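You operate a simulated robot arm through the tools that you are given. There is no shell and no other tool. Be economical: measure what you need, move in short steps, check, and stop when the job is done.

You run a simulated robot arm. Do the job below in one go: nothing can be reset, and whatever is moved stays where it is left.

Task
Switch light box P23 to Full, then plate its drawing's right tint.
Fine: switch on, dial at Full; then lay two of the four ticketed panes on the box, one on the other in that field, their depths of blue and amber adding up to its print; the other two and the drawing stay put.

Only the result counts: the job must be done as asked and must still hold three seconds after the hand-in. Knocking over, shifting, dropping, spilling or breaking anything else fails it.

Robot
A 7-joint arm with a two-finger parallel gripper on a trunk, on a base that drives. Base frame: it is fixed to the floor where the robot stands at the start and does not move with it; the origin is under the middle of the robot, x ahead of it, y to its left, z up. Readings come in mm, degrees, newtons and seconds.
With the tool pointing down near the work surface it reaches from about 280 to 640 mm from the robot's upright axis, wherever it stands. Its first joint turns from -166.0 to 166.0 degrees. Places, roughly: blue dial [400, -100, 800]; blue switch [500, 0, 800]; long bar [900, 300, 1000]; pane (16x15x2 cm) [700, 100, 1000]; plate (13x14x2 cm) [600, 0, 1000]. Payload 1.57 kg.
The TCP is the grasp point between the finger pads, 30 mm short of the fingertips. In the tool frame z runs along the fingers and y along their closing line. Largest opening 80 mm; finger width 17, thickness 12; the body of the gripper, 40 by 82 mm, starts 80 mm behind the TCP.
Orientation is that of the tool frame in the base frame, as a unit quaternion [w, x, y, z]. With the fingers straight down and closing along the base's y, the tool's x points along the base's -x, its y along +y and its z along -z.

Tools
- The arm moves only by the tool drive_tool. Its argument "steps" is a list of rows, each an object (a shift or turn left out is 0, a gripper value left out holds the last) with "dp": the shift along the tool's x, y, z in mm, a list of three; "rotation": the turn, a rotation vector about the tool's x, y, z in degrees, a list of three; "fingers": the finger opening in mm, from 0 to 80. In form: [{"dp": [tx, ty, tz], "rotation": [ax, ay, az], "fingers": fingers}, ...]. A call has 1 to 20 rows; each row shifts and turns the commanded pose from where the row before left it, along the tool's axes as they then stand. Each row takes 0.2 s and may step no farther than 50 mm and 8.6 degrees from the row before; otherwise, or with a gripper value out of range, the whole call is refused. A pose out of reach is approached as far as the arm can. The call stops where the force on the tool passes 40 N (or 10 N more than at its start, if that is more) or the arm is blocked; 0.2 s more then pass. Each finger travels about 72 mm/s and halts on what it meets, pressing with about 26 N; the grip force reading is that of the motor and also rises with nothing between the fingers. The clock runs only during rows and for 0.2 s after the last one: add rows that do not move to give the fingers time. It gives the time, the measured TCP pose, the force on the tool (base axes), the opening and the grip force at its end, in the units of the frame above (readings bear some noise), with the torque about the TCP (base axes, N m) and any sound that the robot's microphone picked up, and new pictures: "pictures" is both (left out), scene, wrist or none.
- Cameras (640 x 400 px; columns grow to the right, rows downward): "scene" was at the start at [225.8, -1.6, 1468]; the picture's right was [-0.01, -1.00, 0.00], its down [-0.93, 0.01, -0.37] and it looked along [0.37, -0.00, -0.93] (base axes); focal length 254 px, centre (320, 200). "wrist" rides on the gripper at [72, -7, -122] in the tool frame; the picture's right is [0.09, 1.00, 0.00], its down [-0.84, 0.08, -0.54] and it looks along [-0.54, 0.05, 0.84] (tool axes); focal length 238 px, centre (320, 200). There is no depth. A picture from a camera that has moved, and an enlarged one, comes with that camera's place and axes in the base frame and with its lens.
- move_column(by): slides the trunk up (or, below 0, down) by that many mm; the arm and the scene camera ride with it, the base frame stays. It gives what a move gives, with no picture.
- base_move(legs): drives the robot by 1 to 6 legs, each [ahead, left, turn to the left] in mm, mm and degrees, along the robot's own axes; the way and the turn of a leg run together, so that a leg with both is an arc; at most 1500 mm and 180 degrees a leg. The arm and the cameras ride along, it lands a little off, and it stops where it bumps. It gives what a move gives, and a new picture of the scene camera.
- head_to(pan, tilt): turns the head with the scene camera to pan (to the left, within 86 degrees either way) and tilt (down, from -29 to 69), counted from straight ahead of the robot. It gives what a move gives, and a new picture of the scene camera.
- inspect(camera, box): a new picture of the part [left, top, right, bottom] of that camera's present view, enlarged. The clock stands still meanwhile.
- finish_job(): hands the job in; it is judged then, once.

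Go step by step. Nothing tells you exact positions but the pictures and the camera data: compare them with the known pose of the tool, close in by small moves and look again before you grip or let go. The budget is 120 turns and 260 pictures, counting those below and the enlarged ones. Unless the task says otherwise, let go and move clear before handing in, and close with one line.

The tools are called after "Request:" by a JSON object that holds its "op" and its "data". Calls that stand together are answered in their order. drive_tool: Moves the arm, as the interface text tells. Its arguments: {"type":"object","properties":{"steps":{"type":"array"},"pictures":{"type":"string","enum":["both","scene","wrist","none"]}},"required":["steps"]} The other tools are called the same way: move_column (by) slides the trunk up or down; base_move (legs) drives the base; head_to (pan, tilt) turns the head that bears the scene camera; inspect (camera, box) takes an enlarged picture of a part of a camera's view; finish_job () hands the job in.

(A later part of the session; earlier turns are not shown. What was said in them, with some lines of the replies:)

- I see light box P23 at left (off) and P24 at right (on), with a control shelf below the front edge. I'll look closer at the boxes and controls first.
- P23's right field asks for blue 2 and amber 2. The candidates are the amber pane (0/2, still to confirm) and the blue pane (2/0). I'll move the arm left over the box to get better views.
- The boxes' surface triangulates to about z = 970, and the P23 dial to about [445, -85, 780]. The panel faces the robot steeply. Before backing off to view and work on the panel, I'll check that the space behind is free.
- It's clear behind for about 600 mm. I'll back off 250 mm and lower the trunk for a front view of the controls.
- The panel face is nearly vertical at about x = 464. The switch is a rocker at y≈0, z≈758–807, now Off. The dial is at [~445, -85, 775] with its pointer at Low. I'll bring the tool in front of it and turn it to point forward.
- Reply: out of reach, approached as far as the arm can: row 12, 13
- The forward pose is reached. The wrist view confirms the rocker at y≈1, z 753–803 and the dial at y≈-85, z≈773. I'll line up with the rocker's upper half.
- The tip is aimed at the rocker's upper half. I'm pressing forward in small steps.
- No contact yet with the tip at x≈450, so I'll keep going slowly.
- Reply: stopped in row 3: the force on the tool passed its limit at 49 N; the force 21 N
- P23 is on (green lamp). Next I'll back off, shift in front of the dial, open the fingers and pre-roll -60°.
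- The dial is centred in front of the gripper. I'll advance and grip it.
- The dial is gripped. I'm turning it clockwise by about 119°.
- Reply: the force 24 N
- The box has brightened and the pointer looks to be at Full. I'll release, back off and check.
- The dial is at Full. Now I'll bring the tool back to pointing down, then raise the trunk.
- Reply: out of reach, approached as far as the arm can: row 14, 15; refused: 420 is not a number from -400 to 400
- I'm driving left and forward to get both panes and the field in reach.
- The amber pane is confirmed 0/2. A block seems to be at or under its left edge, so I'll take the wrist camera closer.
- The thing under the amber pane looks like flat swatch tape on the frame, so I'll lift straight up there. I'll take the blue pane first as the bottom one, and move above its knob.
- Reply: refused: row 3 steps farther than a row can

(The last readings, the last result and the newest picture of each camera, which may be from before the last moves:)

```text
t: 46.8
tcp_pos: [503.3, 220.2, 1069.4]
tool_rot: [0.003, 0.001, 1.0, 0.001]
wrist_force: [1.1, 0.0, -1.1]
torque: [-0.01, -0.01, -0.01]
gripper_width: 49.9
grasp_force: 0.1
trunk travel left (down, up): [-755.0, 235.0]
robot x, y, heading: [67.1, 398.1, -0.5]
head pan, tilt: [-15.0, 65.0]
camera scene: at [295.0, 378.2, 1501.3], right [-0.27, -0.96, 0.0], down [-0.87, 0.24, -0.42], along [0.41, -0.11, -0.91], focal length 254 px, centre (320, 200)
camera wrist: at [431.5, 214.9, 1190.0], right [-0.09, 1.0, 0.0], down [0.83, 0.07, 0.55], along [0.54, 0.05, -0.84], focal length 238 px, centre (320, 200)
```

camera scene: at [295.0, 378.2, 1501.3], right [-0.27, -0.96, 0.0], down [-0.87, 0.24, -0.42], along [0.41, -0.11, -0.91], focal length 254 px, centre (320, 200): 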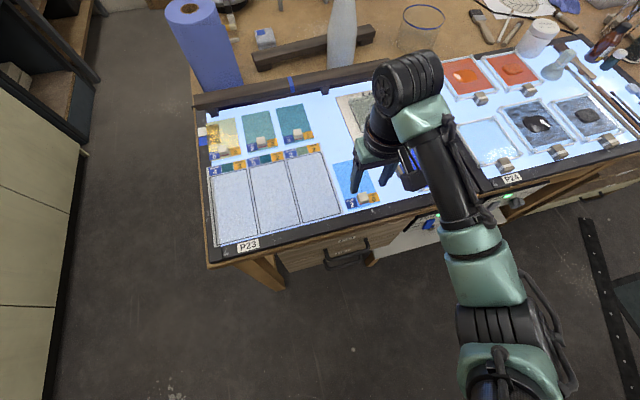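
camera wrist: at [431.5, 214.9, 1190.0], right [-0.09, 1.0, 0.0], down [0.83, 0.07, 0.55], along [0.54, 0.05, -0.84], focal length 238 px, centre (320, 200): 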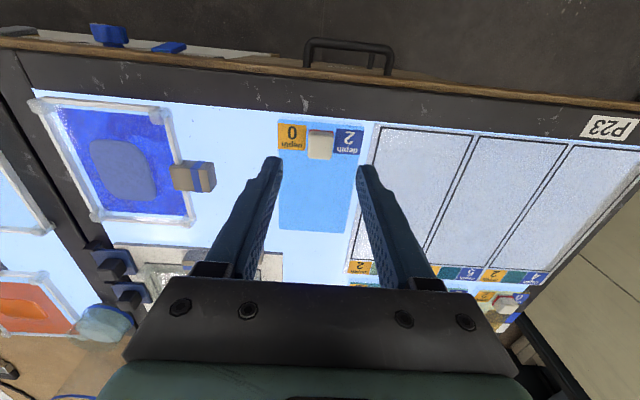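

Request:
{"op": "inspect", "data": {"camera": "wrist", "box": [260, 110, 380, 185]}}

Request:
{"op": "inspect", "data": {"camera": "wrist", "box": [260, 100, 480, 290]}}

```text
5.33 times, centred on (320, 148) of wrist
camera zoom: at [431.5, 214.9, 1190.0], right [-0.09, 1.0, 0.0], down [0.83, 0.07, 0.55], along [0.54, 0.05, -0.84], focal length 1271 px, centre (320, 480)
```

zoom: 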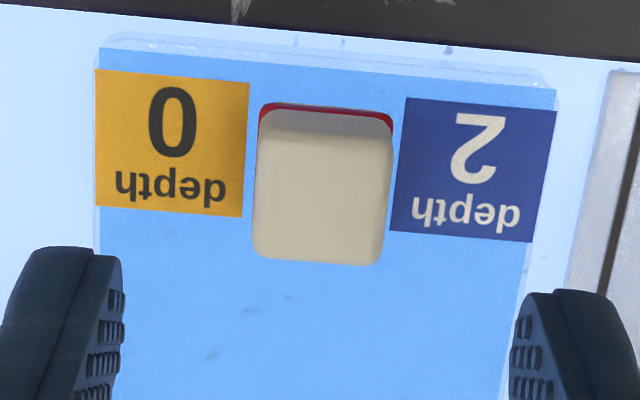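

```text
2.11 times, centred on (370, 195) of wrist
camera zoom: at [431.5, 214.9, 1190.0], right [-0.09, 1.0, 0.0], down [0.83, 0.07, 0.55], along [0.54, 0.05, -0.84], focal length 502 px, centre (215, 210)
```

zoom: 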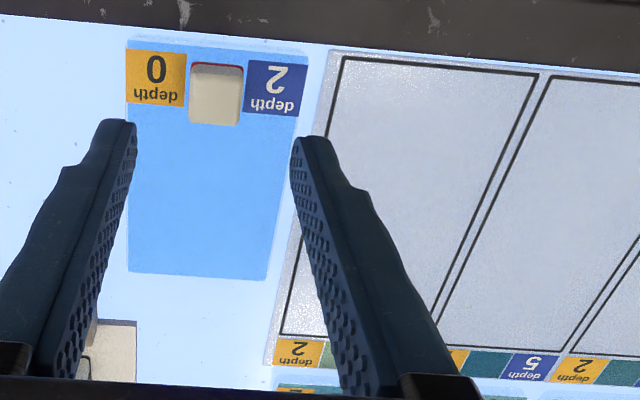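

Knob centre ≈ (504.5, 222), and the field's inner lines run x ≈ 489–660, y ≈ 277–364. I'll descend around the knob.

Request:
{"op": "drive_tool", "data": {"steps": [{"dp": [-1, 2, 25]}, {"dp": [0, 0, 20]}, {"dp": [0, 0, 8]}], "pictures": "wrist"}}

Request:
{"op": "inspect", "data": {"camera": "wrist", "box": [260, 130, 380, 205]}}

```text
t: 47.6
tcp_pos: [505.0, 223.8, 1015.8]
tool_rot: [0.002, 0.001, 1.0, 0.001]
wrist_force: [-0.1, 0.2, 0.6]
torque: [0.01, -0.01, -0.02]
gripper_width: 50.0
grasp_force: 0.0
trunk travel left (down, up): [-755.0, 235.0]
robot x, y, heading: [69.3, 398.3, -0.2]
head pan, tilt: [-15.0, 65.0]
camera wrist: at [432.8, 217.4, 1136.5], right [-0.09, 1.0, 0.0], down [0.83, 0.07, 0.55], along [0.54, 0.05, -0.84], focal length 238 px, centre (320, 200)
```

wrist: 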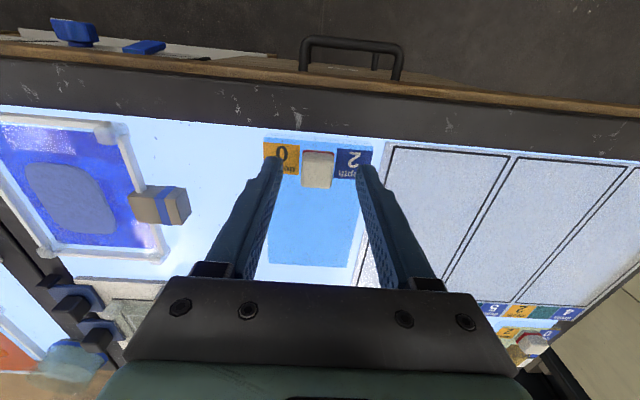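

```text
5.33 times, centred on (320, 168) of wrist
camera zoom: at [432.8, 217.4, 1136.5], right [-0.09, 1.0, 0.0], down [0.83, 0.07, 0.55], along [0.54, 0.05, -0.84], focal length 1271 px, centre (320, 373)
```

zoom: 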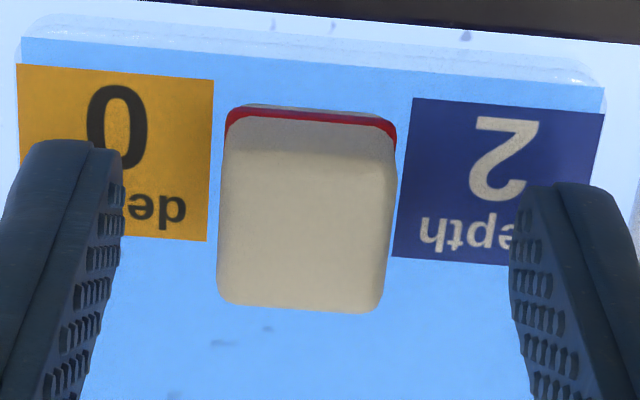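

Request:
{"op": "drive_tool", "data": {"steps": [{"dp": [0, -1.5, 4]}, {"dp": [0, 0, 3]}, {"dp": [0, 0, 1]}], "pictures": "none"}}

Request:
{"op": "inspect", "data": {"camera": "wrist", "box": [260, 130, 380, 205]}}

```text
t: 48.4
tcp_pos: [505.4, 221.7, 1007.0]
tool_rot: [0.002, 0.001, 1.0, 0.001]
wrist_force: [0.7, -0.2, -0.2]
torque: [0.01, 0.0, -0.02]
gripper_width: 49.9
grasp_force: 0.0
trunk travel left (down, up): [-755.0, 235.0]
robot x, y, heading: [65.7, 400.2, -0.3]
head pan, tilt: [-15.0, 65.0]
```

```text
5.33 times, centred on (320, 168) of wrist
camera zoom: at [432.4, 215.7, 1128.3], right [-0.09, 1.0, 0.0], down [0.84, 0.07, 0.55], along [0.54, 0.05, -0.84], focal length 1271 px, centre (320, 373)
```

zoom: 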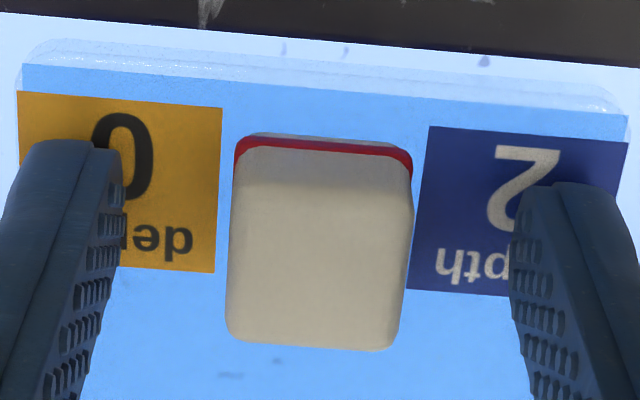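

The knob is centred between the fingertips. Closing.

Request:
{"op": "drive_tool", "data": {"steps": [{"fingers": 15}, {}, {}], "pictures": "none"}}

Request:
{"op": "inspect", "data": {"camera": "wrist", "box": [260, 130, 380, 205]}}

```text
t: 49.2
tcp_pos: [505.2, 222.5, 1005.9]
tool_rot: [0.002, 0.001, 1.0, 0.001]
wrist_force: [0.0, 0.3, -0.7]
torque: [0.02, 0.05, 0.0]
gripper_width: 21.4
grasp_force: 26.2
trunk travel left (down, up): [-755.0, 235.0]
robot x, y, heading: [64.3, 397.2, -0.4]
head pan, tilt: [-15.0, 65.0]
```

```text
5.33 times, centred on (320, 168) of wrist
camera zoom: at [432.4, 215.6, 1128.3], right [-0.09, 1.0, 0.0], down [0.84, 0.07, 0.55], along [0.54, 0.05, -0.84], focal length 1271 px, centre (320, 373)
```

zoom: 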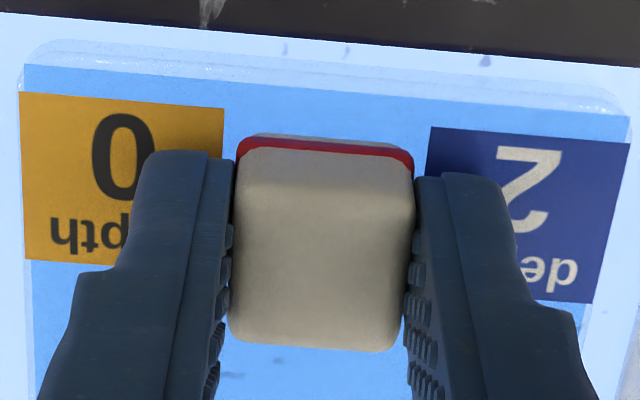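

Gripped (21.4 mm). I'll lift straight up and move over the right field.

Request:
{"op": "drive_tool", "data": {"steps": [{"dp": [0, 0, -10]}, {"dp": [0, 0, -20]}, {"dp": [0, 0, -15]}, {"dp": [-2, 33, 0]}, {"dp": [-2, 33, 0]}, {"dp": [-1, 32.5, 0]}, {}], "pictures": "both"}}

Request:
{"op": "inspect", "data": {"camera": "wrist", "box": [220, 90, 420, 270]}}

```text
t: 50.8
tcp_pos: [511.3, 320.5, 1052.3]
tool_rot: [0.001, 0.002, 1.0, 0.001]
wrist_force: [-0.2, 1.0, -1.2]
torque: [0.0, 0.05, -0.01]
gripper_width: 21.6
grasp_force: 26.2
trunk travel left (down, up): [-755.0, 235.0]
robot x, y, heading: [66.7, 397.5, -0.6]
head pan, tilt: [-15.0, 65.0]
camera scene: at [295.4, 378.2, 1501.2], right [-0.27, -0.96, 0.0], down [-0.87, 0.24, -0.42], along [0.41, -0.11, -0.91], focal length 254 px, centre (320, 200)
camera wrist: at [438.2, 314.3, 1173.8], right [-0.09, 1.0, 0.0], down [0.83, 0.07, 0.55], along [0.54, 0.05, -0.84], focal length 238 px, centre (320, 200)
```

scene: 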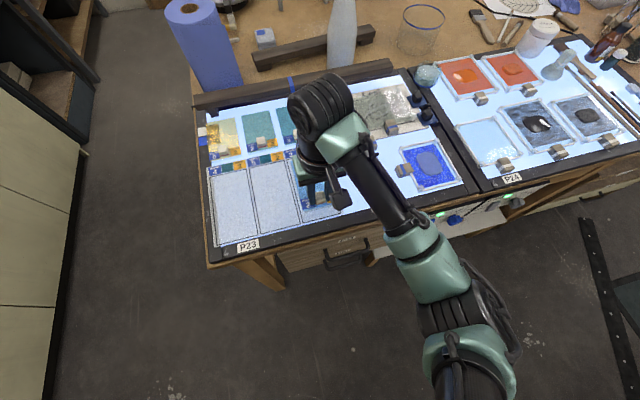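
wrist: 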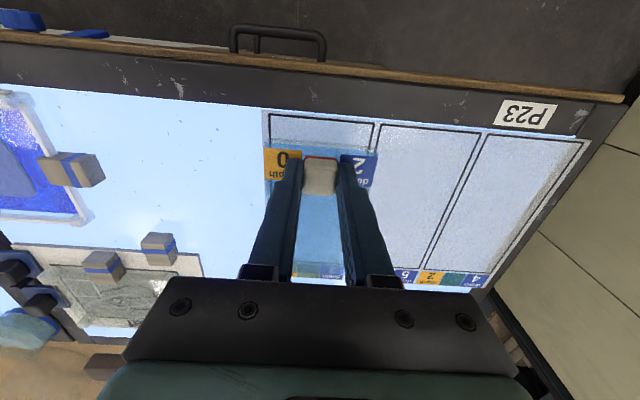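

```text
2.22 times, centred on (320, 180) of wrist
camera zoom: at [438.2, 314.3, 1173.8], right [-0.09, 1.0, 0.0], down [0.83, 0.07, 0.55], along [0.54, 0.05, -0.84], focal length 530 px, centre (320, 244)
```

zoom: 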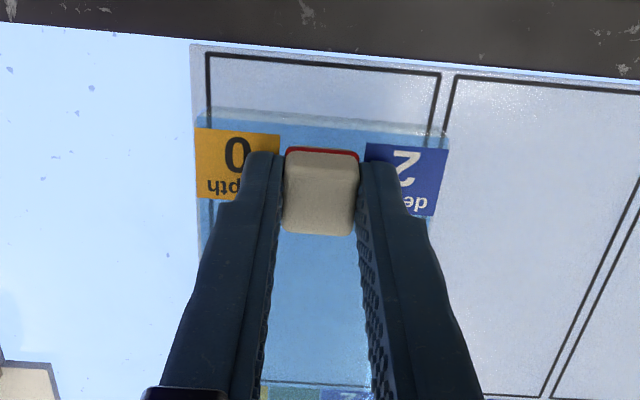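

The pane is well centred over the field. I'll lower gently.

Request:
{"op": "drive_tool", "data": {"steps": [{"dp": [0, 0, 20]}, {"dp": [0, 0, 15]}, {"dp": [0, 0, 6]}, {}], "pictures": "none"}}

Request:
{"op": "inspect", "data": {"camera": "wrist", "box": [220, 90, 420, 270]}}

```text
t: 51.8
tcp_pos: [510.2, 320.0, 1010.4]
tool_rot: [0.002, 0.002, 1.0, 0.001]
wrist_force: [-0.1, -0.4, -1.0]
torque: [-0.03, 0.03, 0.0]
gripper_width: 21.2
grasp_force: 25.4
trunk travel left (down, up): [-755.0, 235.0]
robot x, y, heading: [67.7, 397.9, -0.4]
head pan, tilt: [-15.0, 65.0]
```

```text
2.22 times, centred on (320, 180) of wrist
camera zoom: at [438.0, 314.0, 1132.8], right [-0.09, 1.0, 0.0], down [0.83, 0.07, 0.55], along [0.54, 0.05, -0.84], focal length 530 px, centre (320, 244)
```

zoom: 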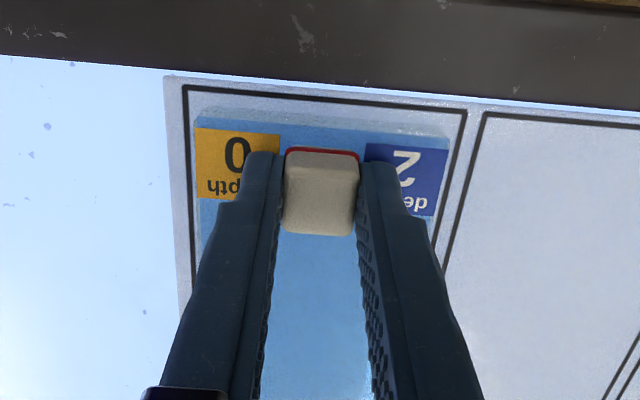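

Request:
{"op": "drive_tool", "data": {"steps": [{"dp": [0, 0.5, 2]}, {"dp": [0, 0, 1]}, {}], "pictures": "none"}}

```text
t: 52.6
tcp_pos: [509.7, 319.7, 1008.7]
tool_rot: [0.003, 0.002, 1.0, 0.001]
wrist_force: [2.1, -0.2, 13.1]
torque: [-0.01, 0.19, 0.0]
gripper_width: 21.2
grasp_force: 26.3
trunk travel left (down, up): [-755.0, 235.0]
robot x, y, heading: [67.9, 397.8, -0.6]
head pan, tilt: [-15.0, 65.0]
```

The pane is in contact. I'll relax the push slightly, open and retreat upward.

Request:
{"op": "drive_tool", "data": {"steps": [{"dp": [0, 0, -0.8]}, {"fingers": 40}, {}, {"dp": [0, 0, -20]}, {"dp": [0, 0, -30]}, {"dp": [0, 0, -20]}], "pictures": "both"}}

Request:
{"op": "inspect", "data": {"camera": "wrist", "box": [220, 90, 420, 290]}}

```text
t: 54.0
tcp_pos: [508.3, 319.4, 1080.5]
tool_rot: [0.002, 0.002, 1.0, 0.002]
wrist_force: [-0.6, 0.4, -0.4]
torque: [-0.02, 0.01, -0.04]
gripper_width: 40.0
grasp_force: 0.1
trunk travel left (down, up): [-755.0, 235.0]
robot x, y, heading: [67.8, 398.3, -0.6]
head pan, tilt: [-15.0, 65.0]
camera scene: at [295.4, 378.7, 1501.2], right [-0.27, -0.96, 0.0], down [-0.87, 0.24, -0.42], along [0.41, -0.11, -0.91], focal length 254 px, centre (320, 200)
camera wrist: at [436.6, 314.4, 1200.8], right [-0.09, 1.0, 0.0], down [0.84, 0.07, 0.54], along [0.54, 0.05, -0.84], focal length 238 px, centre (320, 200)
```

scene: 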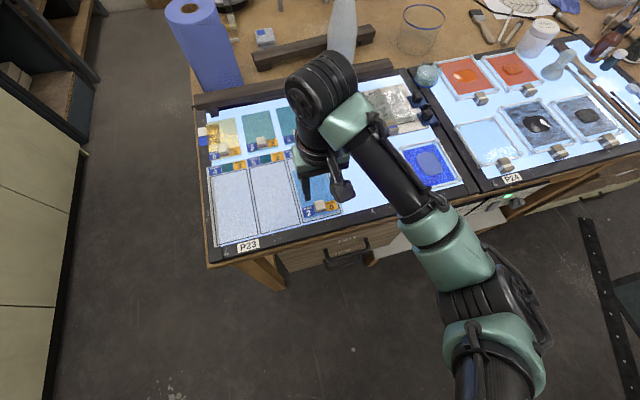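
wrist: 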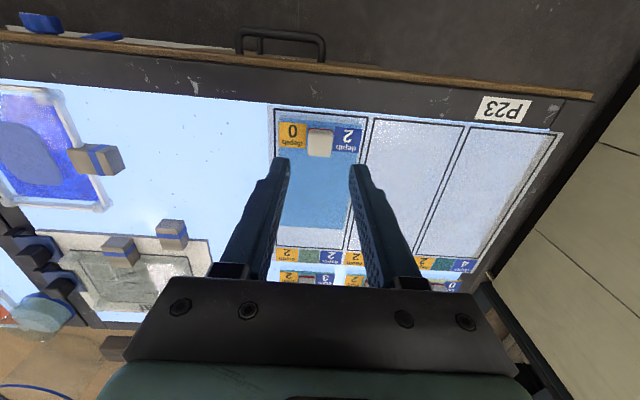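

```text
2.00 times, centred on (320, 190) of wrist
camera zoom: at [436.6, 314.4, 1200.8], right [-0.09, 1.0, 0.0], down [0.84, 0.07, 0.54], along [0.54, 0.05, -0.84], focal length 477 px, centre (320, 220)
```

zoom: 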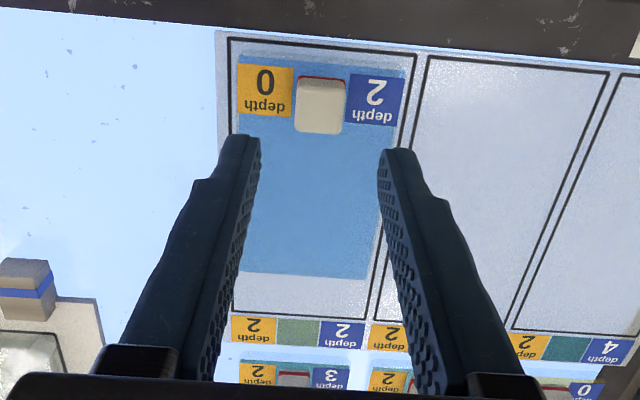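

Blue is placed well inside the field (x ≈ 495–623, lines 488–657). Next is the amber pane: I'll drive 45 mm closer for reach and move above its knob.

Request:
{"op": "base_move", "data": {"legs": [[45, 0, 0]]}}

Request:
{"op": "drive_tool", "data": {"steps": [{"dp": [-25, 30, -10]}, {"dp": [-30, 32, 0]}, {"dp": [-30, 32, 0]}, {"dp": [-30, 32, 0]}, {"dp": [-30, 32, 0]}, {"dp": [-15, 31, 0], "fingers": 50}], "pictures": "both"}}

```text
t: 54.9
tcp_pos: [553.5, 319.7, 1078.1]
tool_rot: [0.002, 0.001, 1.0, 0.001]
wrist_force: [-0.2, -0.6, 0.5]
torque: [0.01, 0.01, 0.03]
gripper_width: 40.1
grasp_force: 0.1
trunk travel left (down, up): [-755.0, 235.0]
robot x, y, heading: [109.7, 397.2, -0.5]
head pan, tilt: [-15.0, 65.0]
camera scene: at [340.6, 378.4, 1501.1], right [-0.27, -0.96, 0.0], down [-0.87, 0.24, -0.42], along [0.41, -0.11, -0.91], focal length 254 px, centre (320, 200)
```

scene: 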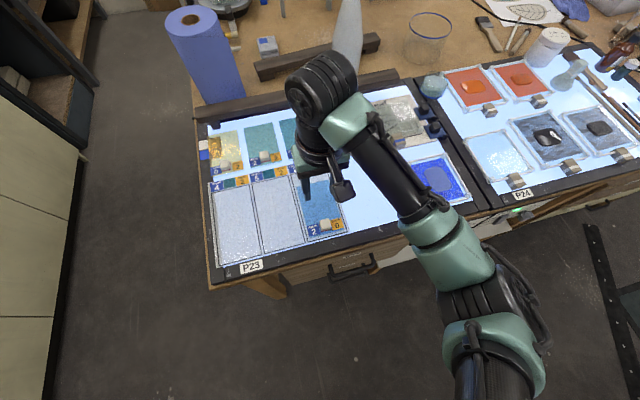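

```text
t: 56.3
tcp_pos: [714.7, 509.2, 1090.6]
tool_rot: [0.002, 0.001, 1.0, 0.001]
wrist_force: [0.4, -0.4, -0.1]
torque: [-0.01, 0.01, -0.01]
gripper_width: 50.2
grasp_force: 0.1
trunk travel left (down, up): [-755.0, 235.0]
robot x, y, heading: [112.3, 393.2, -0.5]
head pan, tilt: [-15.0, 65.0]
camera scene: at [340.0, 379.2, 1501.2], right [-0.27, -0.96, 0.0], down [-0.87, 0.24, -0.42], along [0.41, -0.11, -0.91], focal length 254 px, centre (320, 200)
camera wrist: at [641.9, 503.9, 1212.6], right [-0.09, 1.0, 0.0], down [0.83, 0.07, 0.55], along [0.54, 0.05, -0.84], focal length 238 px, centre (320, 200)
```

scene: 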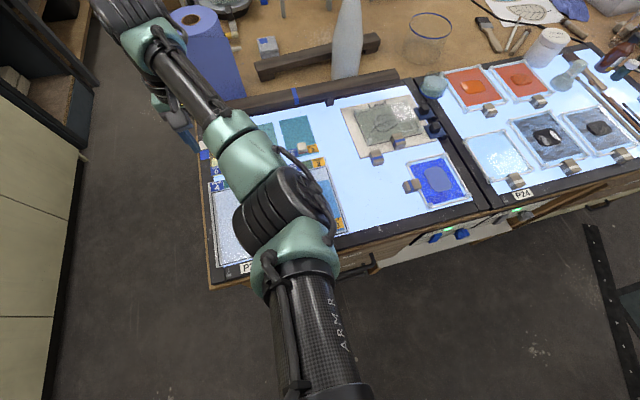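
wrist: 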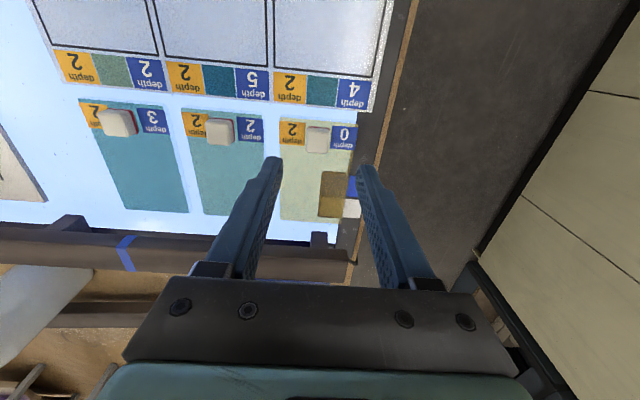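

Request:
{"op": "inspect", "data": {"camera": "wrist", "box": [260, 100, 380, 175]}}

Request:
{"op": "inspect", "data": {"camera": "wrist", "box": [270, 160, 390, 260]}}

```text
5.33 times, centred on (320, 138) of wrist
camera zoom: at [641.9, 503.9, 1212.6], right [-0.09, 1.0, 0.0], down [0.83, 0.07, 0.55], along [0.54, 0.05, -0.84], focal length 1271 px, centre (320, 533)
```

zoom: 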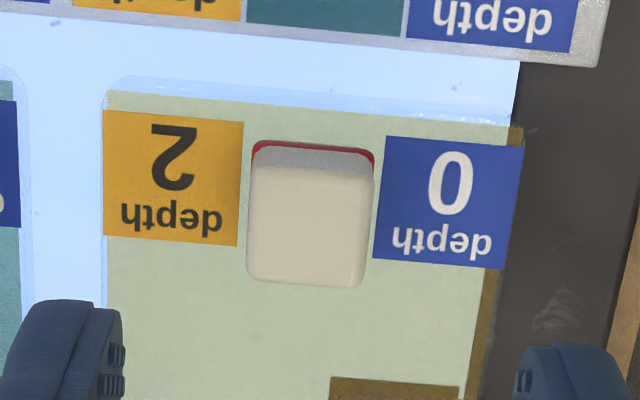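

```text
4.00 times, centred on (330, 210) of wrist
camera zoom: at [641.9, 503.9, 1212.6], right [-0.09, 1.0, 0.0], down [0.83, 0.07, 0.55], along [0.54, 0.05, -0.84], focal length 953 px, centre (280, 160)
```

zoom: 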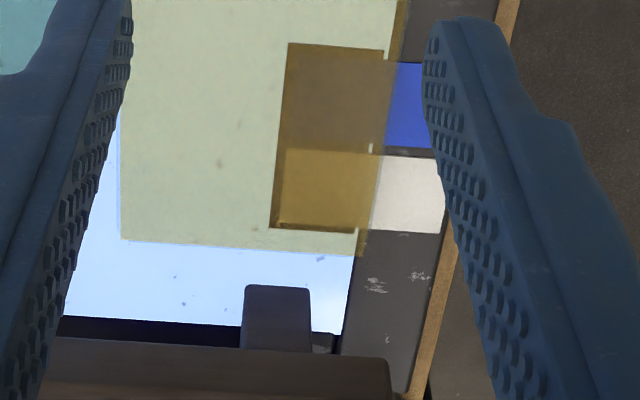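

The card under the pane is flat. The knob is at ≈ (719.5, 509.5); I'll descend towards it.

Request:
{"op": "drive_tool", "data": {"steps": [{"dp": [-5, 0.5, 30]}, {"dp": [0, 0, 30]}, {"dp": [0, 0, 13]}, {}], "pictures": "none"}}

Request:
{"op": "inspect", "data": {"camera": "wrist", "box": [260, 130, 380, 205]}}

```text
t: 57.3
tcp_pos: [718.5, 508.8, 1017.4]
tool_rot: [0.001, 0.002, 1.0, 0.001]
wrist_force: [0.5, 0.4, -0.5]
torque: [-0.01, 0.02, -0.01]
gripper_width: 50.1
grasp_force: 0.1
trunk travel left (down, up): [-755.0, 235.0]
robot x, y, heading: [114.0, 398.5, -0.3]
head pan, tilt: [-15.0, 65.0]
```

```text
5.33 times, centred on (320, 168) of wrist
camera zoom: at [646.3, 502.9, 1139.3], right [-0.09, 1.0, 0.0], down [0.84, 0.07, 0.55], along [0.54, 0.05, -0.84], focal length 1271 px, centre (320, 373)
```

zoom: 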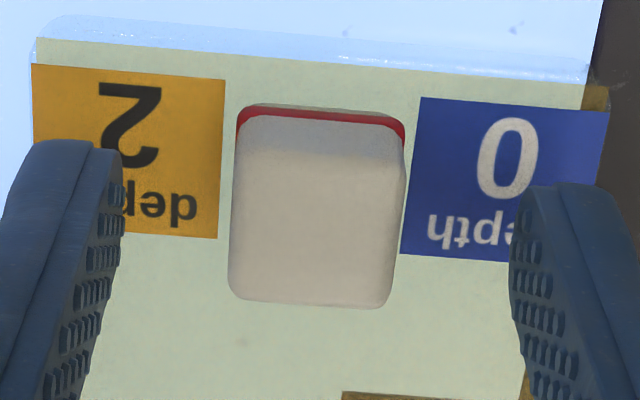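

Request:
{"op": "drive_tool", "data": {"steps": [{"dp": [0, 0, 5]}, {"dp": [0, 0, 3]}, {"dp": [0, 0, 2]}, {"fingers": 15}, {}, {}], "pictures": "none"}}

Request:
{"op": "inspect", "data": {"camera": "wrist", "box": [260, 130, 380, 205]}}

```text
t: 58.7
tcp_pos: [719.2, 509.0, 1007.5]
tool_rot: [0.002, 0.002, 1.0, 0.001]
wrist_force: [0.4, -0.1, -0.5]
torque: [-0.06, -0.04, 0.01]
gripper_width: 21.5
grasp_force: 26.0
trunk travel left (down, up): [-755.0, 235.0]
robot x, y, heading: [114.0, 398.7, -0.5]
head pan, tilt: [-15.0, 65.0]
```

```text
5.33 times, centred on (320, 168) of wrist
camera zoom: at [646.8, 502.8, 1129.1], right [-0.09, 1.0, 0.0], down [0.83, 0.07, 0.55], along [0.54, 0.05, -0.84], focal length 1271 px, centre (320, 373)
```

zoom: 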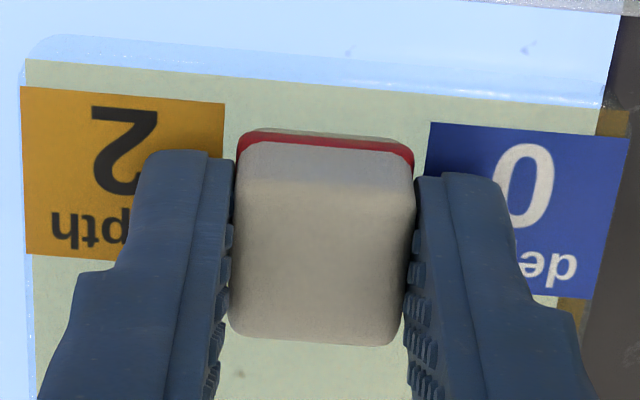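

Gripped. I'll lift straight up and check the card beneath.

Request:
{"op": "drive_tool", "data": {"steps": [{"dp": [0, 0, -5]}, {"dp": [0, 0, -10]}, {"dp": [0, 0, -20]}, {"dp": [0, 0, -30]}, {}], "pictures": "both"}}

```text
t: 59.9
tcp_pos: [719.7, 509.4, 1072.6]
tool_rot: [0.002, 0.002, 1.0, 0.001]
wrist_force: [-0.1, -0.6, -0.1]
torque: [-0.02, 0.02, 0.03]
gripper_width: 21.0
grasp_force: 26.2
trunk travel left (down, up): [-755.0, 235.0]
robot x, y, heading: [111.8, 396.6, -0.4]
head pan, tilt: [-15.0, 65.0]
camera scene: at [340.2, 378.4, 1501.1], right [-0.27, -0.96, 0.0], down [-0.87, 0.24, -0.42], along [0.41, -0.11, -0.91], focal length 254 px, centre (320, 200)
camera wrist: at [646.9, 503.2, 1193.9], right [-0.09, 1.0, 0.0], down [0.83, 0.07, 0.55], along [0.54, 0.05, -0.84], focal length 238 px, centre (320, 200)
```

scene: 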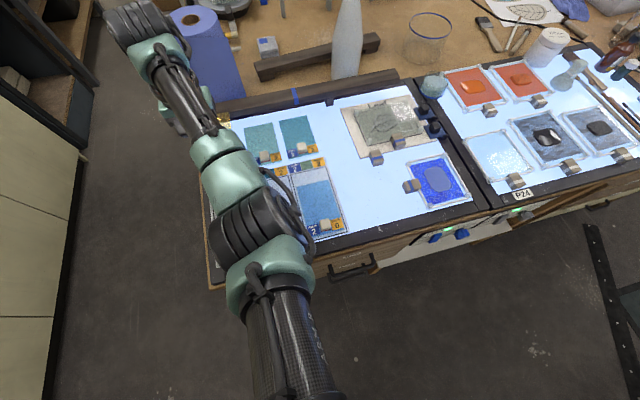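
wrist: 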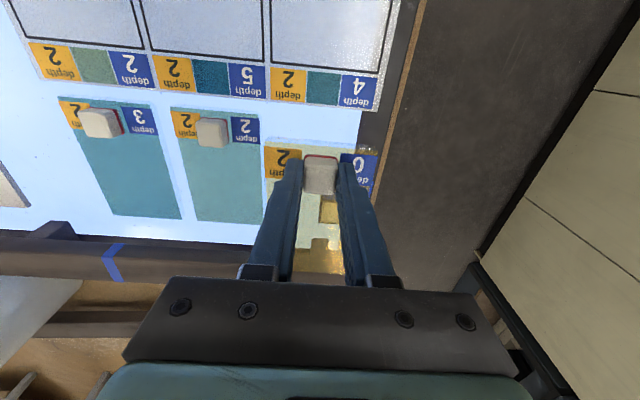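

Lifted cleanly. I'll move over the field, offset so its front edge clears the blue pane's knob.

Request:
{"op": "drive_tool", "data": {"steps": [{"dp": [29, -20, 0]}, {"dp": [30, -34, 0]}, {"dp": [30, -34, 0]}, {"dp": [30, -34, 0]}, {"dp": [30, -34, 0]}, {"dp": [30, -33, 0]}, {}], "pictures": "both"}}

Request:
{"op": "inspect", "data": {"camera": "wrist", "box": [220, 70, 420, 270]}}

Request:
{"op": "inspect", "data": {"camera": "scene", "box": [190, 90, 350, 190]}}

```text
t: 61.5
tcp_pos: [540.2, 320.9, 1070.3]
tool_rot: [0.001, 0.001, 1.0, 0.0]
wrist_force: [0.1, 0.5, -0.9]
torque: [0.01, 0.06, 0.0]
gripper_width: 21.6
grasp_force: 25.8
trunk travel left (down, up): [-755.0, 235.0]
robot x, y, heading: [113.1, 401.4, -0.4]
head pan, tilt: [-15.0, 65.0]
camera scene: at [340.6, 378.8, 1501.1], right [-0.27, -0.96, 0.0], down [-0.87, 0.24, -0.42], along [0.41, -0.11, -0.91], focal length 254 px, centre (320, 200)
camera wrist: at [467.6, 315.1, 1192.1], right [-0.09, 1.0, 0.0], down [0.84, 0.07, 0.54], along [0.54, 0.05, -0.84], focal length 238 px, centre (320, 200)
```

scene: 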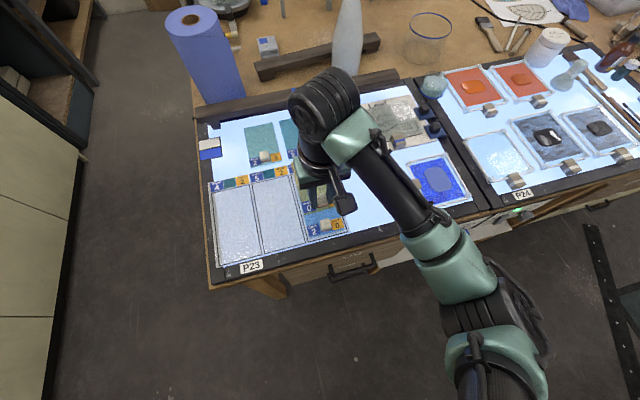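
wrist: 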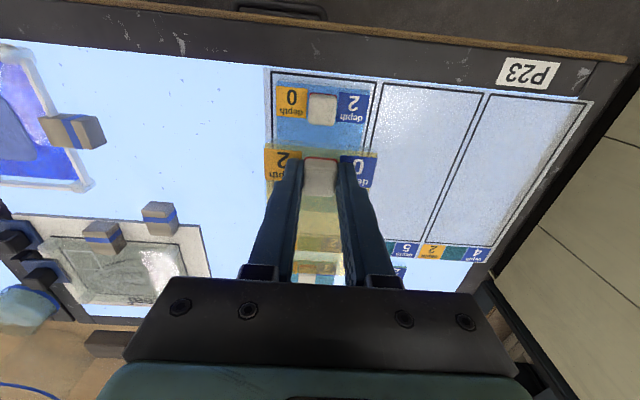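

```text
2.00 times, centred on (320, 170) of wrist
camera zoom: at [467.6, 315.1, 1192.1], right [-0.09, 1.0, 0.0], down [0.84, 0.07, 0.54], along [0.54, 0.05, -0.84], focal length 477 px, centre (320, 260)
```

zoom: 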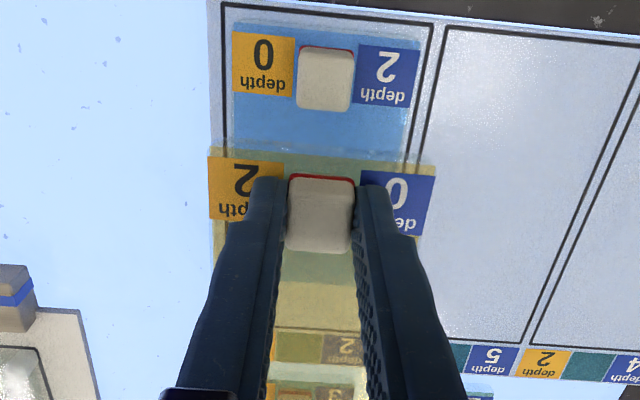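

```text
4.00 times, centred on (270, 140) of scene
camera zoom: at [340.6, 378.8, 1501.1], right [-0.27, -0.96, 0.0], down [-0.87, 0.24, -0.42], along [0.41, -0.11, -0.91], focal length 1015 px, centre (520, 440)
```

zoom: 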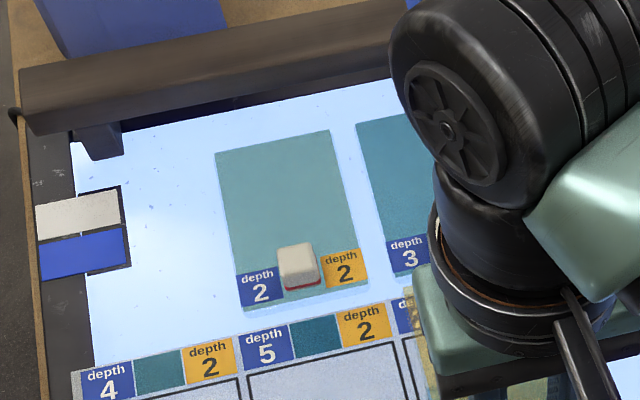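

The card stayed put. I'll shift 2 mm back for knob clearance, lower part-way and check.

Request:
{"op": "drive_tool", "data": {"steps": [{"dp": [-2, 0, 15]}, {"dp": [0, 0, 15]}, {"dp": [0, 0, 15]}, {}], "pictures": "none"}}

Request:
{"op": "inspect", "data": {"camera": "wrist", "box": [240, 90, 400, 190]}}

Request:
{"op": "inspect", "data": {"camera": "scene", "box": [270, 150, 390, 250]}}

```text
t: 62.5
tcp_pos: [541.3, 320.2, 1025.4]
tool_rot: [0.002, 0.001, 1.0, 0.001]
wrist_force: [-0.4, -0.3, -0.3]
torque: [0.03, 0.0, -0.02]
gripper_width: 21.1
grasp_force: 26.3
trunk travel left (down, up): [-755.0, 235.0]
robot x, y, heading: [114.2, 396.0, -0.7]
head pan, tilt: [-15.0, 65.0]
```

```text
4.00 times, centred on (320, 140) of wrist
camera zoom: at [469.2, 314.0, 1146.9], right [-0.09, 1.0, 0.0], down [0.83, 0.07, 0.55], along [0.54, 0.05, -0.84], focal length 953 px, centre (320, 440)
```

zoom: 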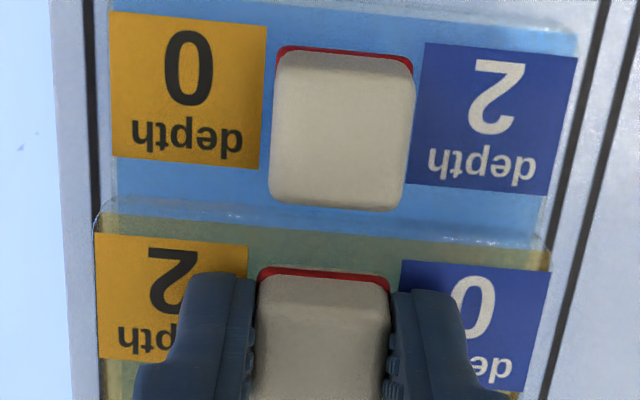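

```text
4.00 times, centred on (330, 200) of scene
camera zoom: at [340.0, 378.3, 1501.2], right [-0.27, -0.96, 0.0], down [-0.87, 0.24, -0.42], along [0.41, -0.11, -0.91], focal length 1015 px, centre (280, 200)
```

zoom: 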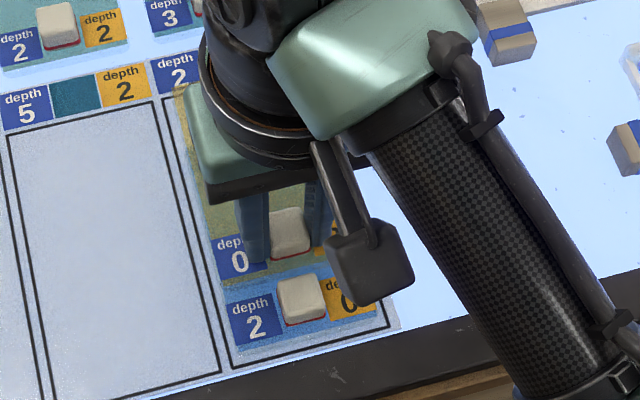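

Clearances look good: about 5 mm to the blue pane's knob, and centred in y. Lowering to contact.

Request:
{"op": "drive_tool", "data": {"steps": [{"dp": [0, 0, 5]}, {"dp": [0, 0, 3]}, {"dp": [0, 0, 1]}, {}], "pictures": "none"}}

```text
t: 63.5
tcp_pos: [541.4, 320.3, 1016.6]
tool_rot: [0.002, 0.001, 1.0, 0.001]
wrist_force: [0.9, -0.5, 0.4]
torque: [-0.06, 0.08, 0.04]
gripper_width: 21.3
grasp_force: 26.0
trunk travel left (down, up): [-755.0, 235.0]
robot x, y, heading: [113.3, 398.8, -0.9]
head pan, tilt: [-15.0, 65.0]
```

Request:
{"op": "drive_tool", "data": {"steps": [{"dp": [0, 0, 1]}, {"dp": [0, 0, 0.7]}, {}], "pictures": "none"}}

```text
t: 64.3
tcp_pos: [540.7, 320.4, 1015.2]
tool_rot: [0.003, 0.002, 1.0, 0.001]
wrist_force: [1.4, 0.0, 14.0]
torque: [0.0, 0.18, 0.05]
gripper_width: 21.2
grasp_force: 26.0
trunk travel left (down, up): [-755.0, 235.0]
robot x, y, heading: [111.4, 399.6, -0.4]
head pan, tilt: [-15.0, 65.0]
```

Contact. Release and retreat.

Request:
{"op": "drive_tool", "data": {"steps": [{"dp": [0, 0, -0.8]}, {"fingers": 38}, {}, {"dp": [0, 0, -20]}, {"dp": [0, 0, -30]}, {"dp": [0, 0, -30]}, {}], "pictures": "wrist"}}

Request:
{"op": "inspect", "data": {"camera": "wrist", "box": [220, 70, 420, 270]}}

```text
t: 65.9
tcp_pos: [542.2, 320.2, 1095.3]
tool_rot: [0.002, 0.002, 1.0, 0.001]
wrist_force: [0.0, -0.9, -0.4]
torque: [-0.01, -0.02, 0.02]
gripper_width: 38.0
grasp_force: 0.0
trunk travel left (down, up): [-755.0, 235.0]
robot x, y, heading: [110.8, 399.0, -0.1]
head pan, tilt: [-15.0, 65.0]
camera wrist: at [469.6, 314.6, 1217.7], right [-0.09, 1.0, 0.0], down [0.83, 0.07, 0.55], along [0.54, 0.05, -0.84], focal length 238 px, centre (320, 200)
```

wrist: 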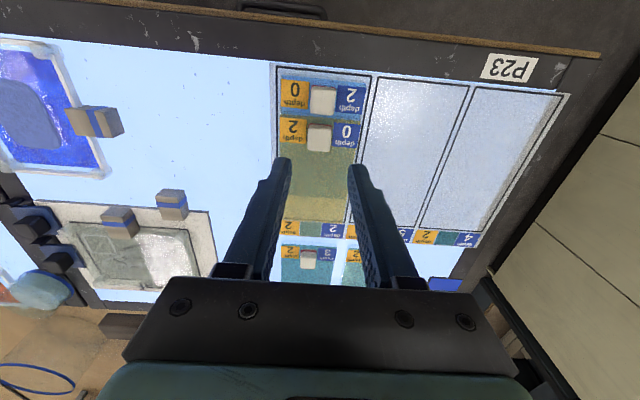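

```text
2.00 times, centred on (320, 170) of wrist
camera zoom: at [469.6, 314.6, 1217.7], right [-0.09, 1.0, 0.0], down [0.83, 0.07, 0.55], along [0.54, 0.05, -0.84], focal length 477 px, centre (320, 260)
```

zoom: 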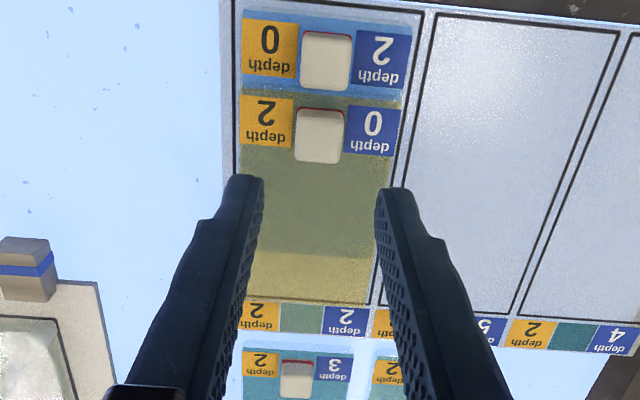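

Placed. I'll move the arm clear and check the rear margin with the scene camera.

Request:
{"op": "drive_tool", "data": {"steps": [{"dp": [0, 0, -40]}, {"dp": [10, -45, -10]}, {"dp": [10, -45, 0]}, {"dp": [10, -45, 0]}, {"dp": [10, -45, 0]}, {"dp": [10, -45, 0]}, {"dp": [10, -45, 0]}], "pictures": "none"}}

Request:
{"op": "head_to", "data": {"pan": 0, "tilt": 65}}

Request:
{"op": "inspect", "data": {"camera": "scene", "box": [280, 110, 440, 230]}}

```text
t: 67.5
tcp_pos: [480.2, 49.1, 1144.4]
tool_rot: [0.002, 0.001, 1.0, 0.002]
wrist_force: [0.2, -0.1, 0.4]
torque: [0.01, 0.0, 0.01]
gripper_width: 37.8
grasp_force: 0.1
trunk travel left (down, up): [-755.0, 235.0]
robot x, y, heading: [114.8, 393.3, -0.6]
head pan, tilt: [-15.0, 65.0]
```

```text
t: 68.2
tcp_pos: [480.2, 50.7, 1144.5]
tool_rot: [0.001, 0.002, 1.0, 0.001]
wrist_force: [0.8, -0.4, 0.6]
torque: [0.0, -0.05, -0.02]
gripper_width: 38.1
grasp_force: 0.0
trunk travel left (down, up): [-755.0, 235.0]
robot x, y, heading: [111.3, 398.2, -0.5]
head pan, tilt: [0.0, 65.0]
camera scene: at [342.1, 394.0, 1501.2], right [-0.01, -1.0, 0.0], down [-0.91, 0.01, -0.42], along [0.42, 0.0, -0.91], focal length 254 px, centre (320, 200)
```

scene: 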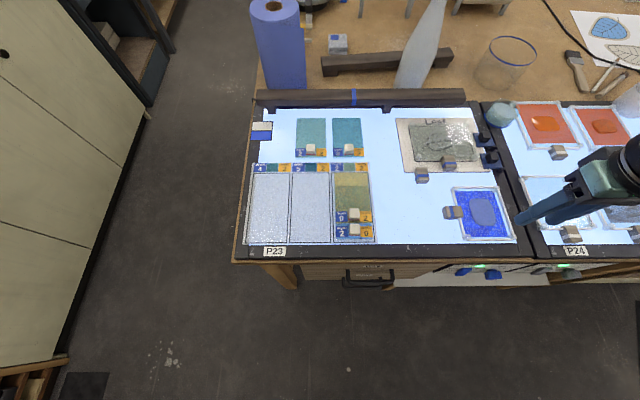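

```text
3.33 times, centred on (360, 170) of scene
camera zoom: at [342.1, 394.0, 1501.2], right [-0.01, -1.0, 0.0], down [-0.91, 0.01, -0.42], along [0.42, 0.0, -0.91], focal length 846 px, centre (187, 300)
```

zoom: 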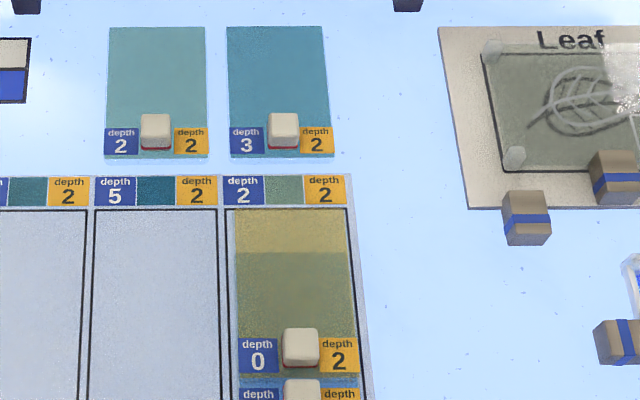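

Request:
{"op": "inspect", "data": {"camera": "scene", "box": [325, 160, 385, 200]}}

Request:
{"op": "inspect", "data": {"camera": "scene", "box": [325, 205, 385, 245]}}

```text
10.00 times, centred on (355, 180) of scene
camera zoom: at [342.1, 394.0, 1501.2], right [-0.01, -1.0, 0.0], down [-0.91, 0.01, -0.42], along [0.42, 0.0, -0.91], focal length 2537 px, centre (-30, 400)
```

zoom: 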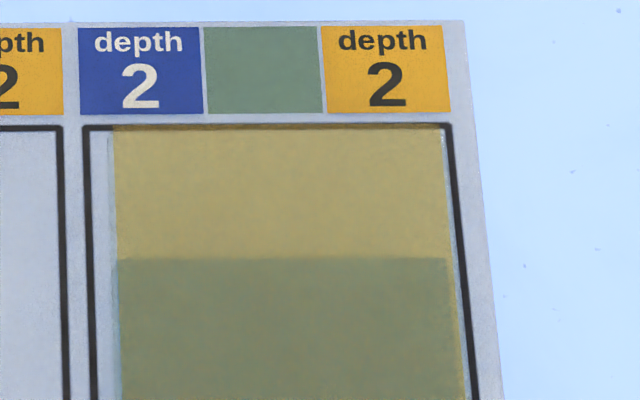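

```text
10.00 times, centred on (355, 225) of scene
camera zoom: at [342.1, 394.0, 1501.2], right [-0.01, -1.0, 0.0], down [-0.91, 0.01, -0.42], along [0.42, 0.0, -0.91], focal length 2537 px, centre (-30, -50)
```

zoom: 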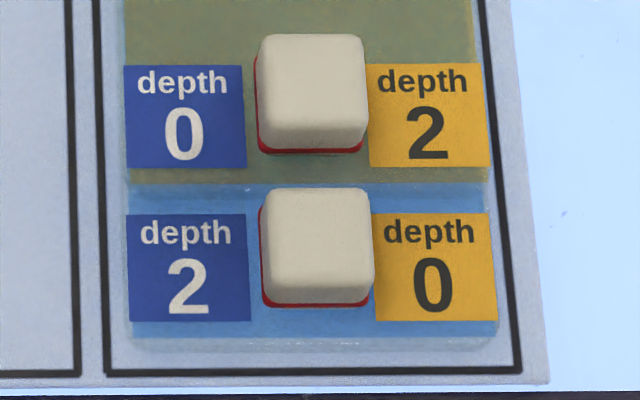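

Both panes lie flat inside the right field with about 3–5 mm margins on every side. The other two panes, the drawing and the swatch card haven't moved, the lamp is on, the dial is at Full, and the arm is clear. I'm handing in.

Request:
{"op": "finish_job", "data": {}}

```text
The job is handed in.
```

P23 is switched on with its dial at Full, and the blue 2/0 and amber 0/2 panes are stacked in the drawing's right field, adding up to its 2/2 print.
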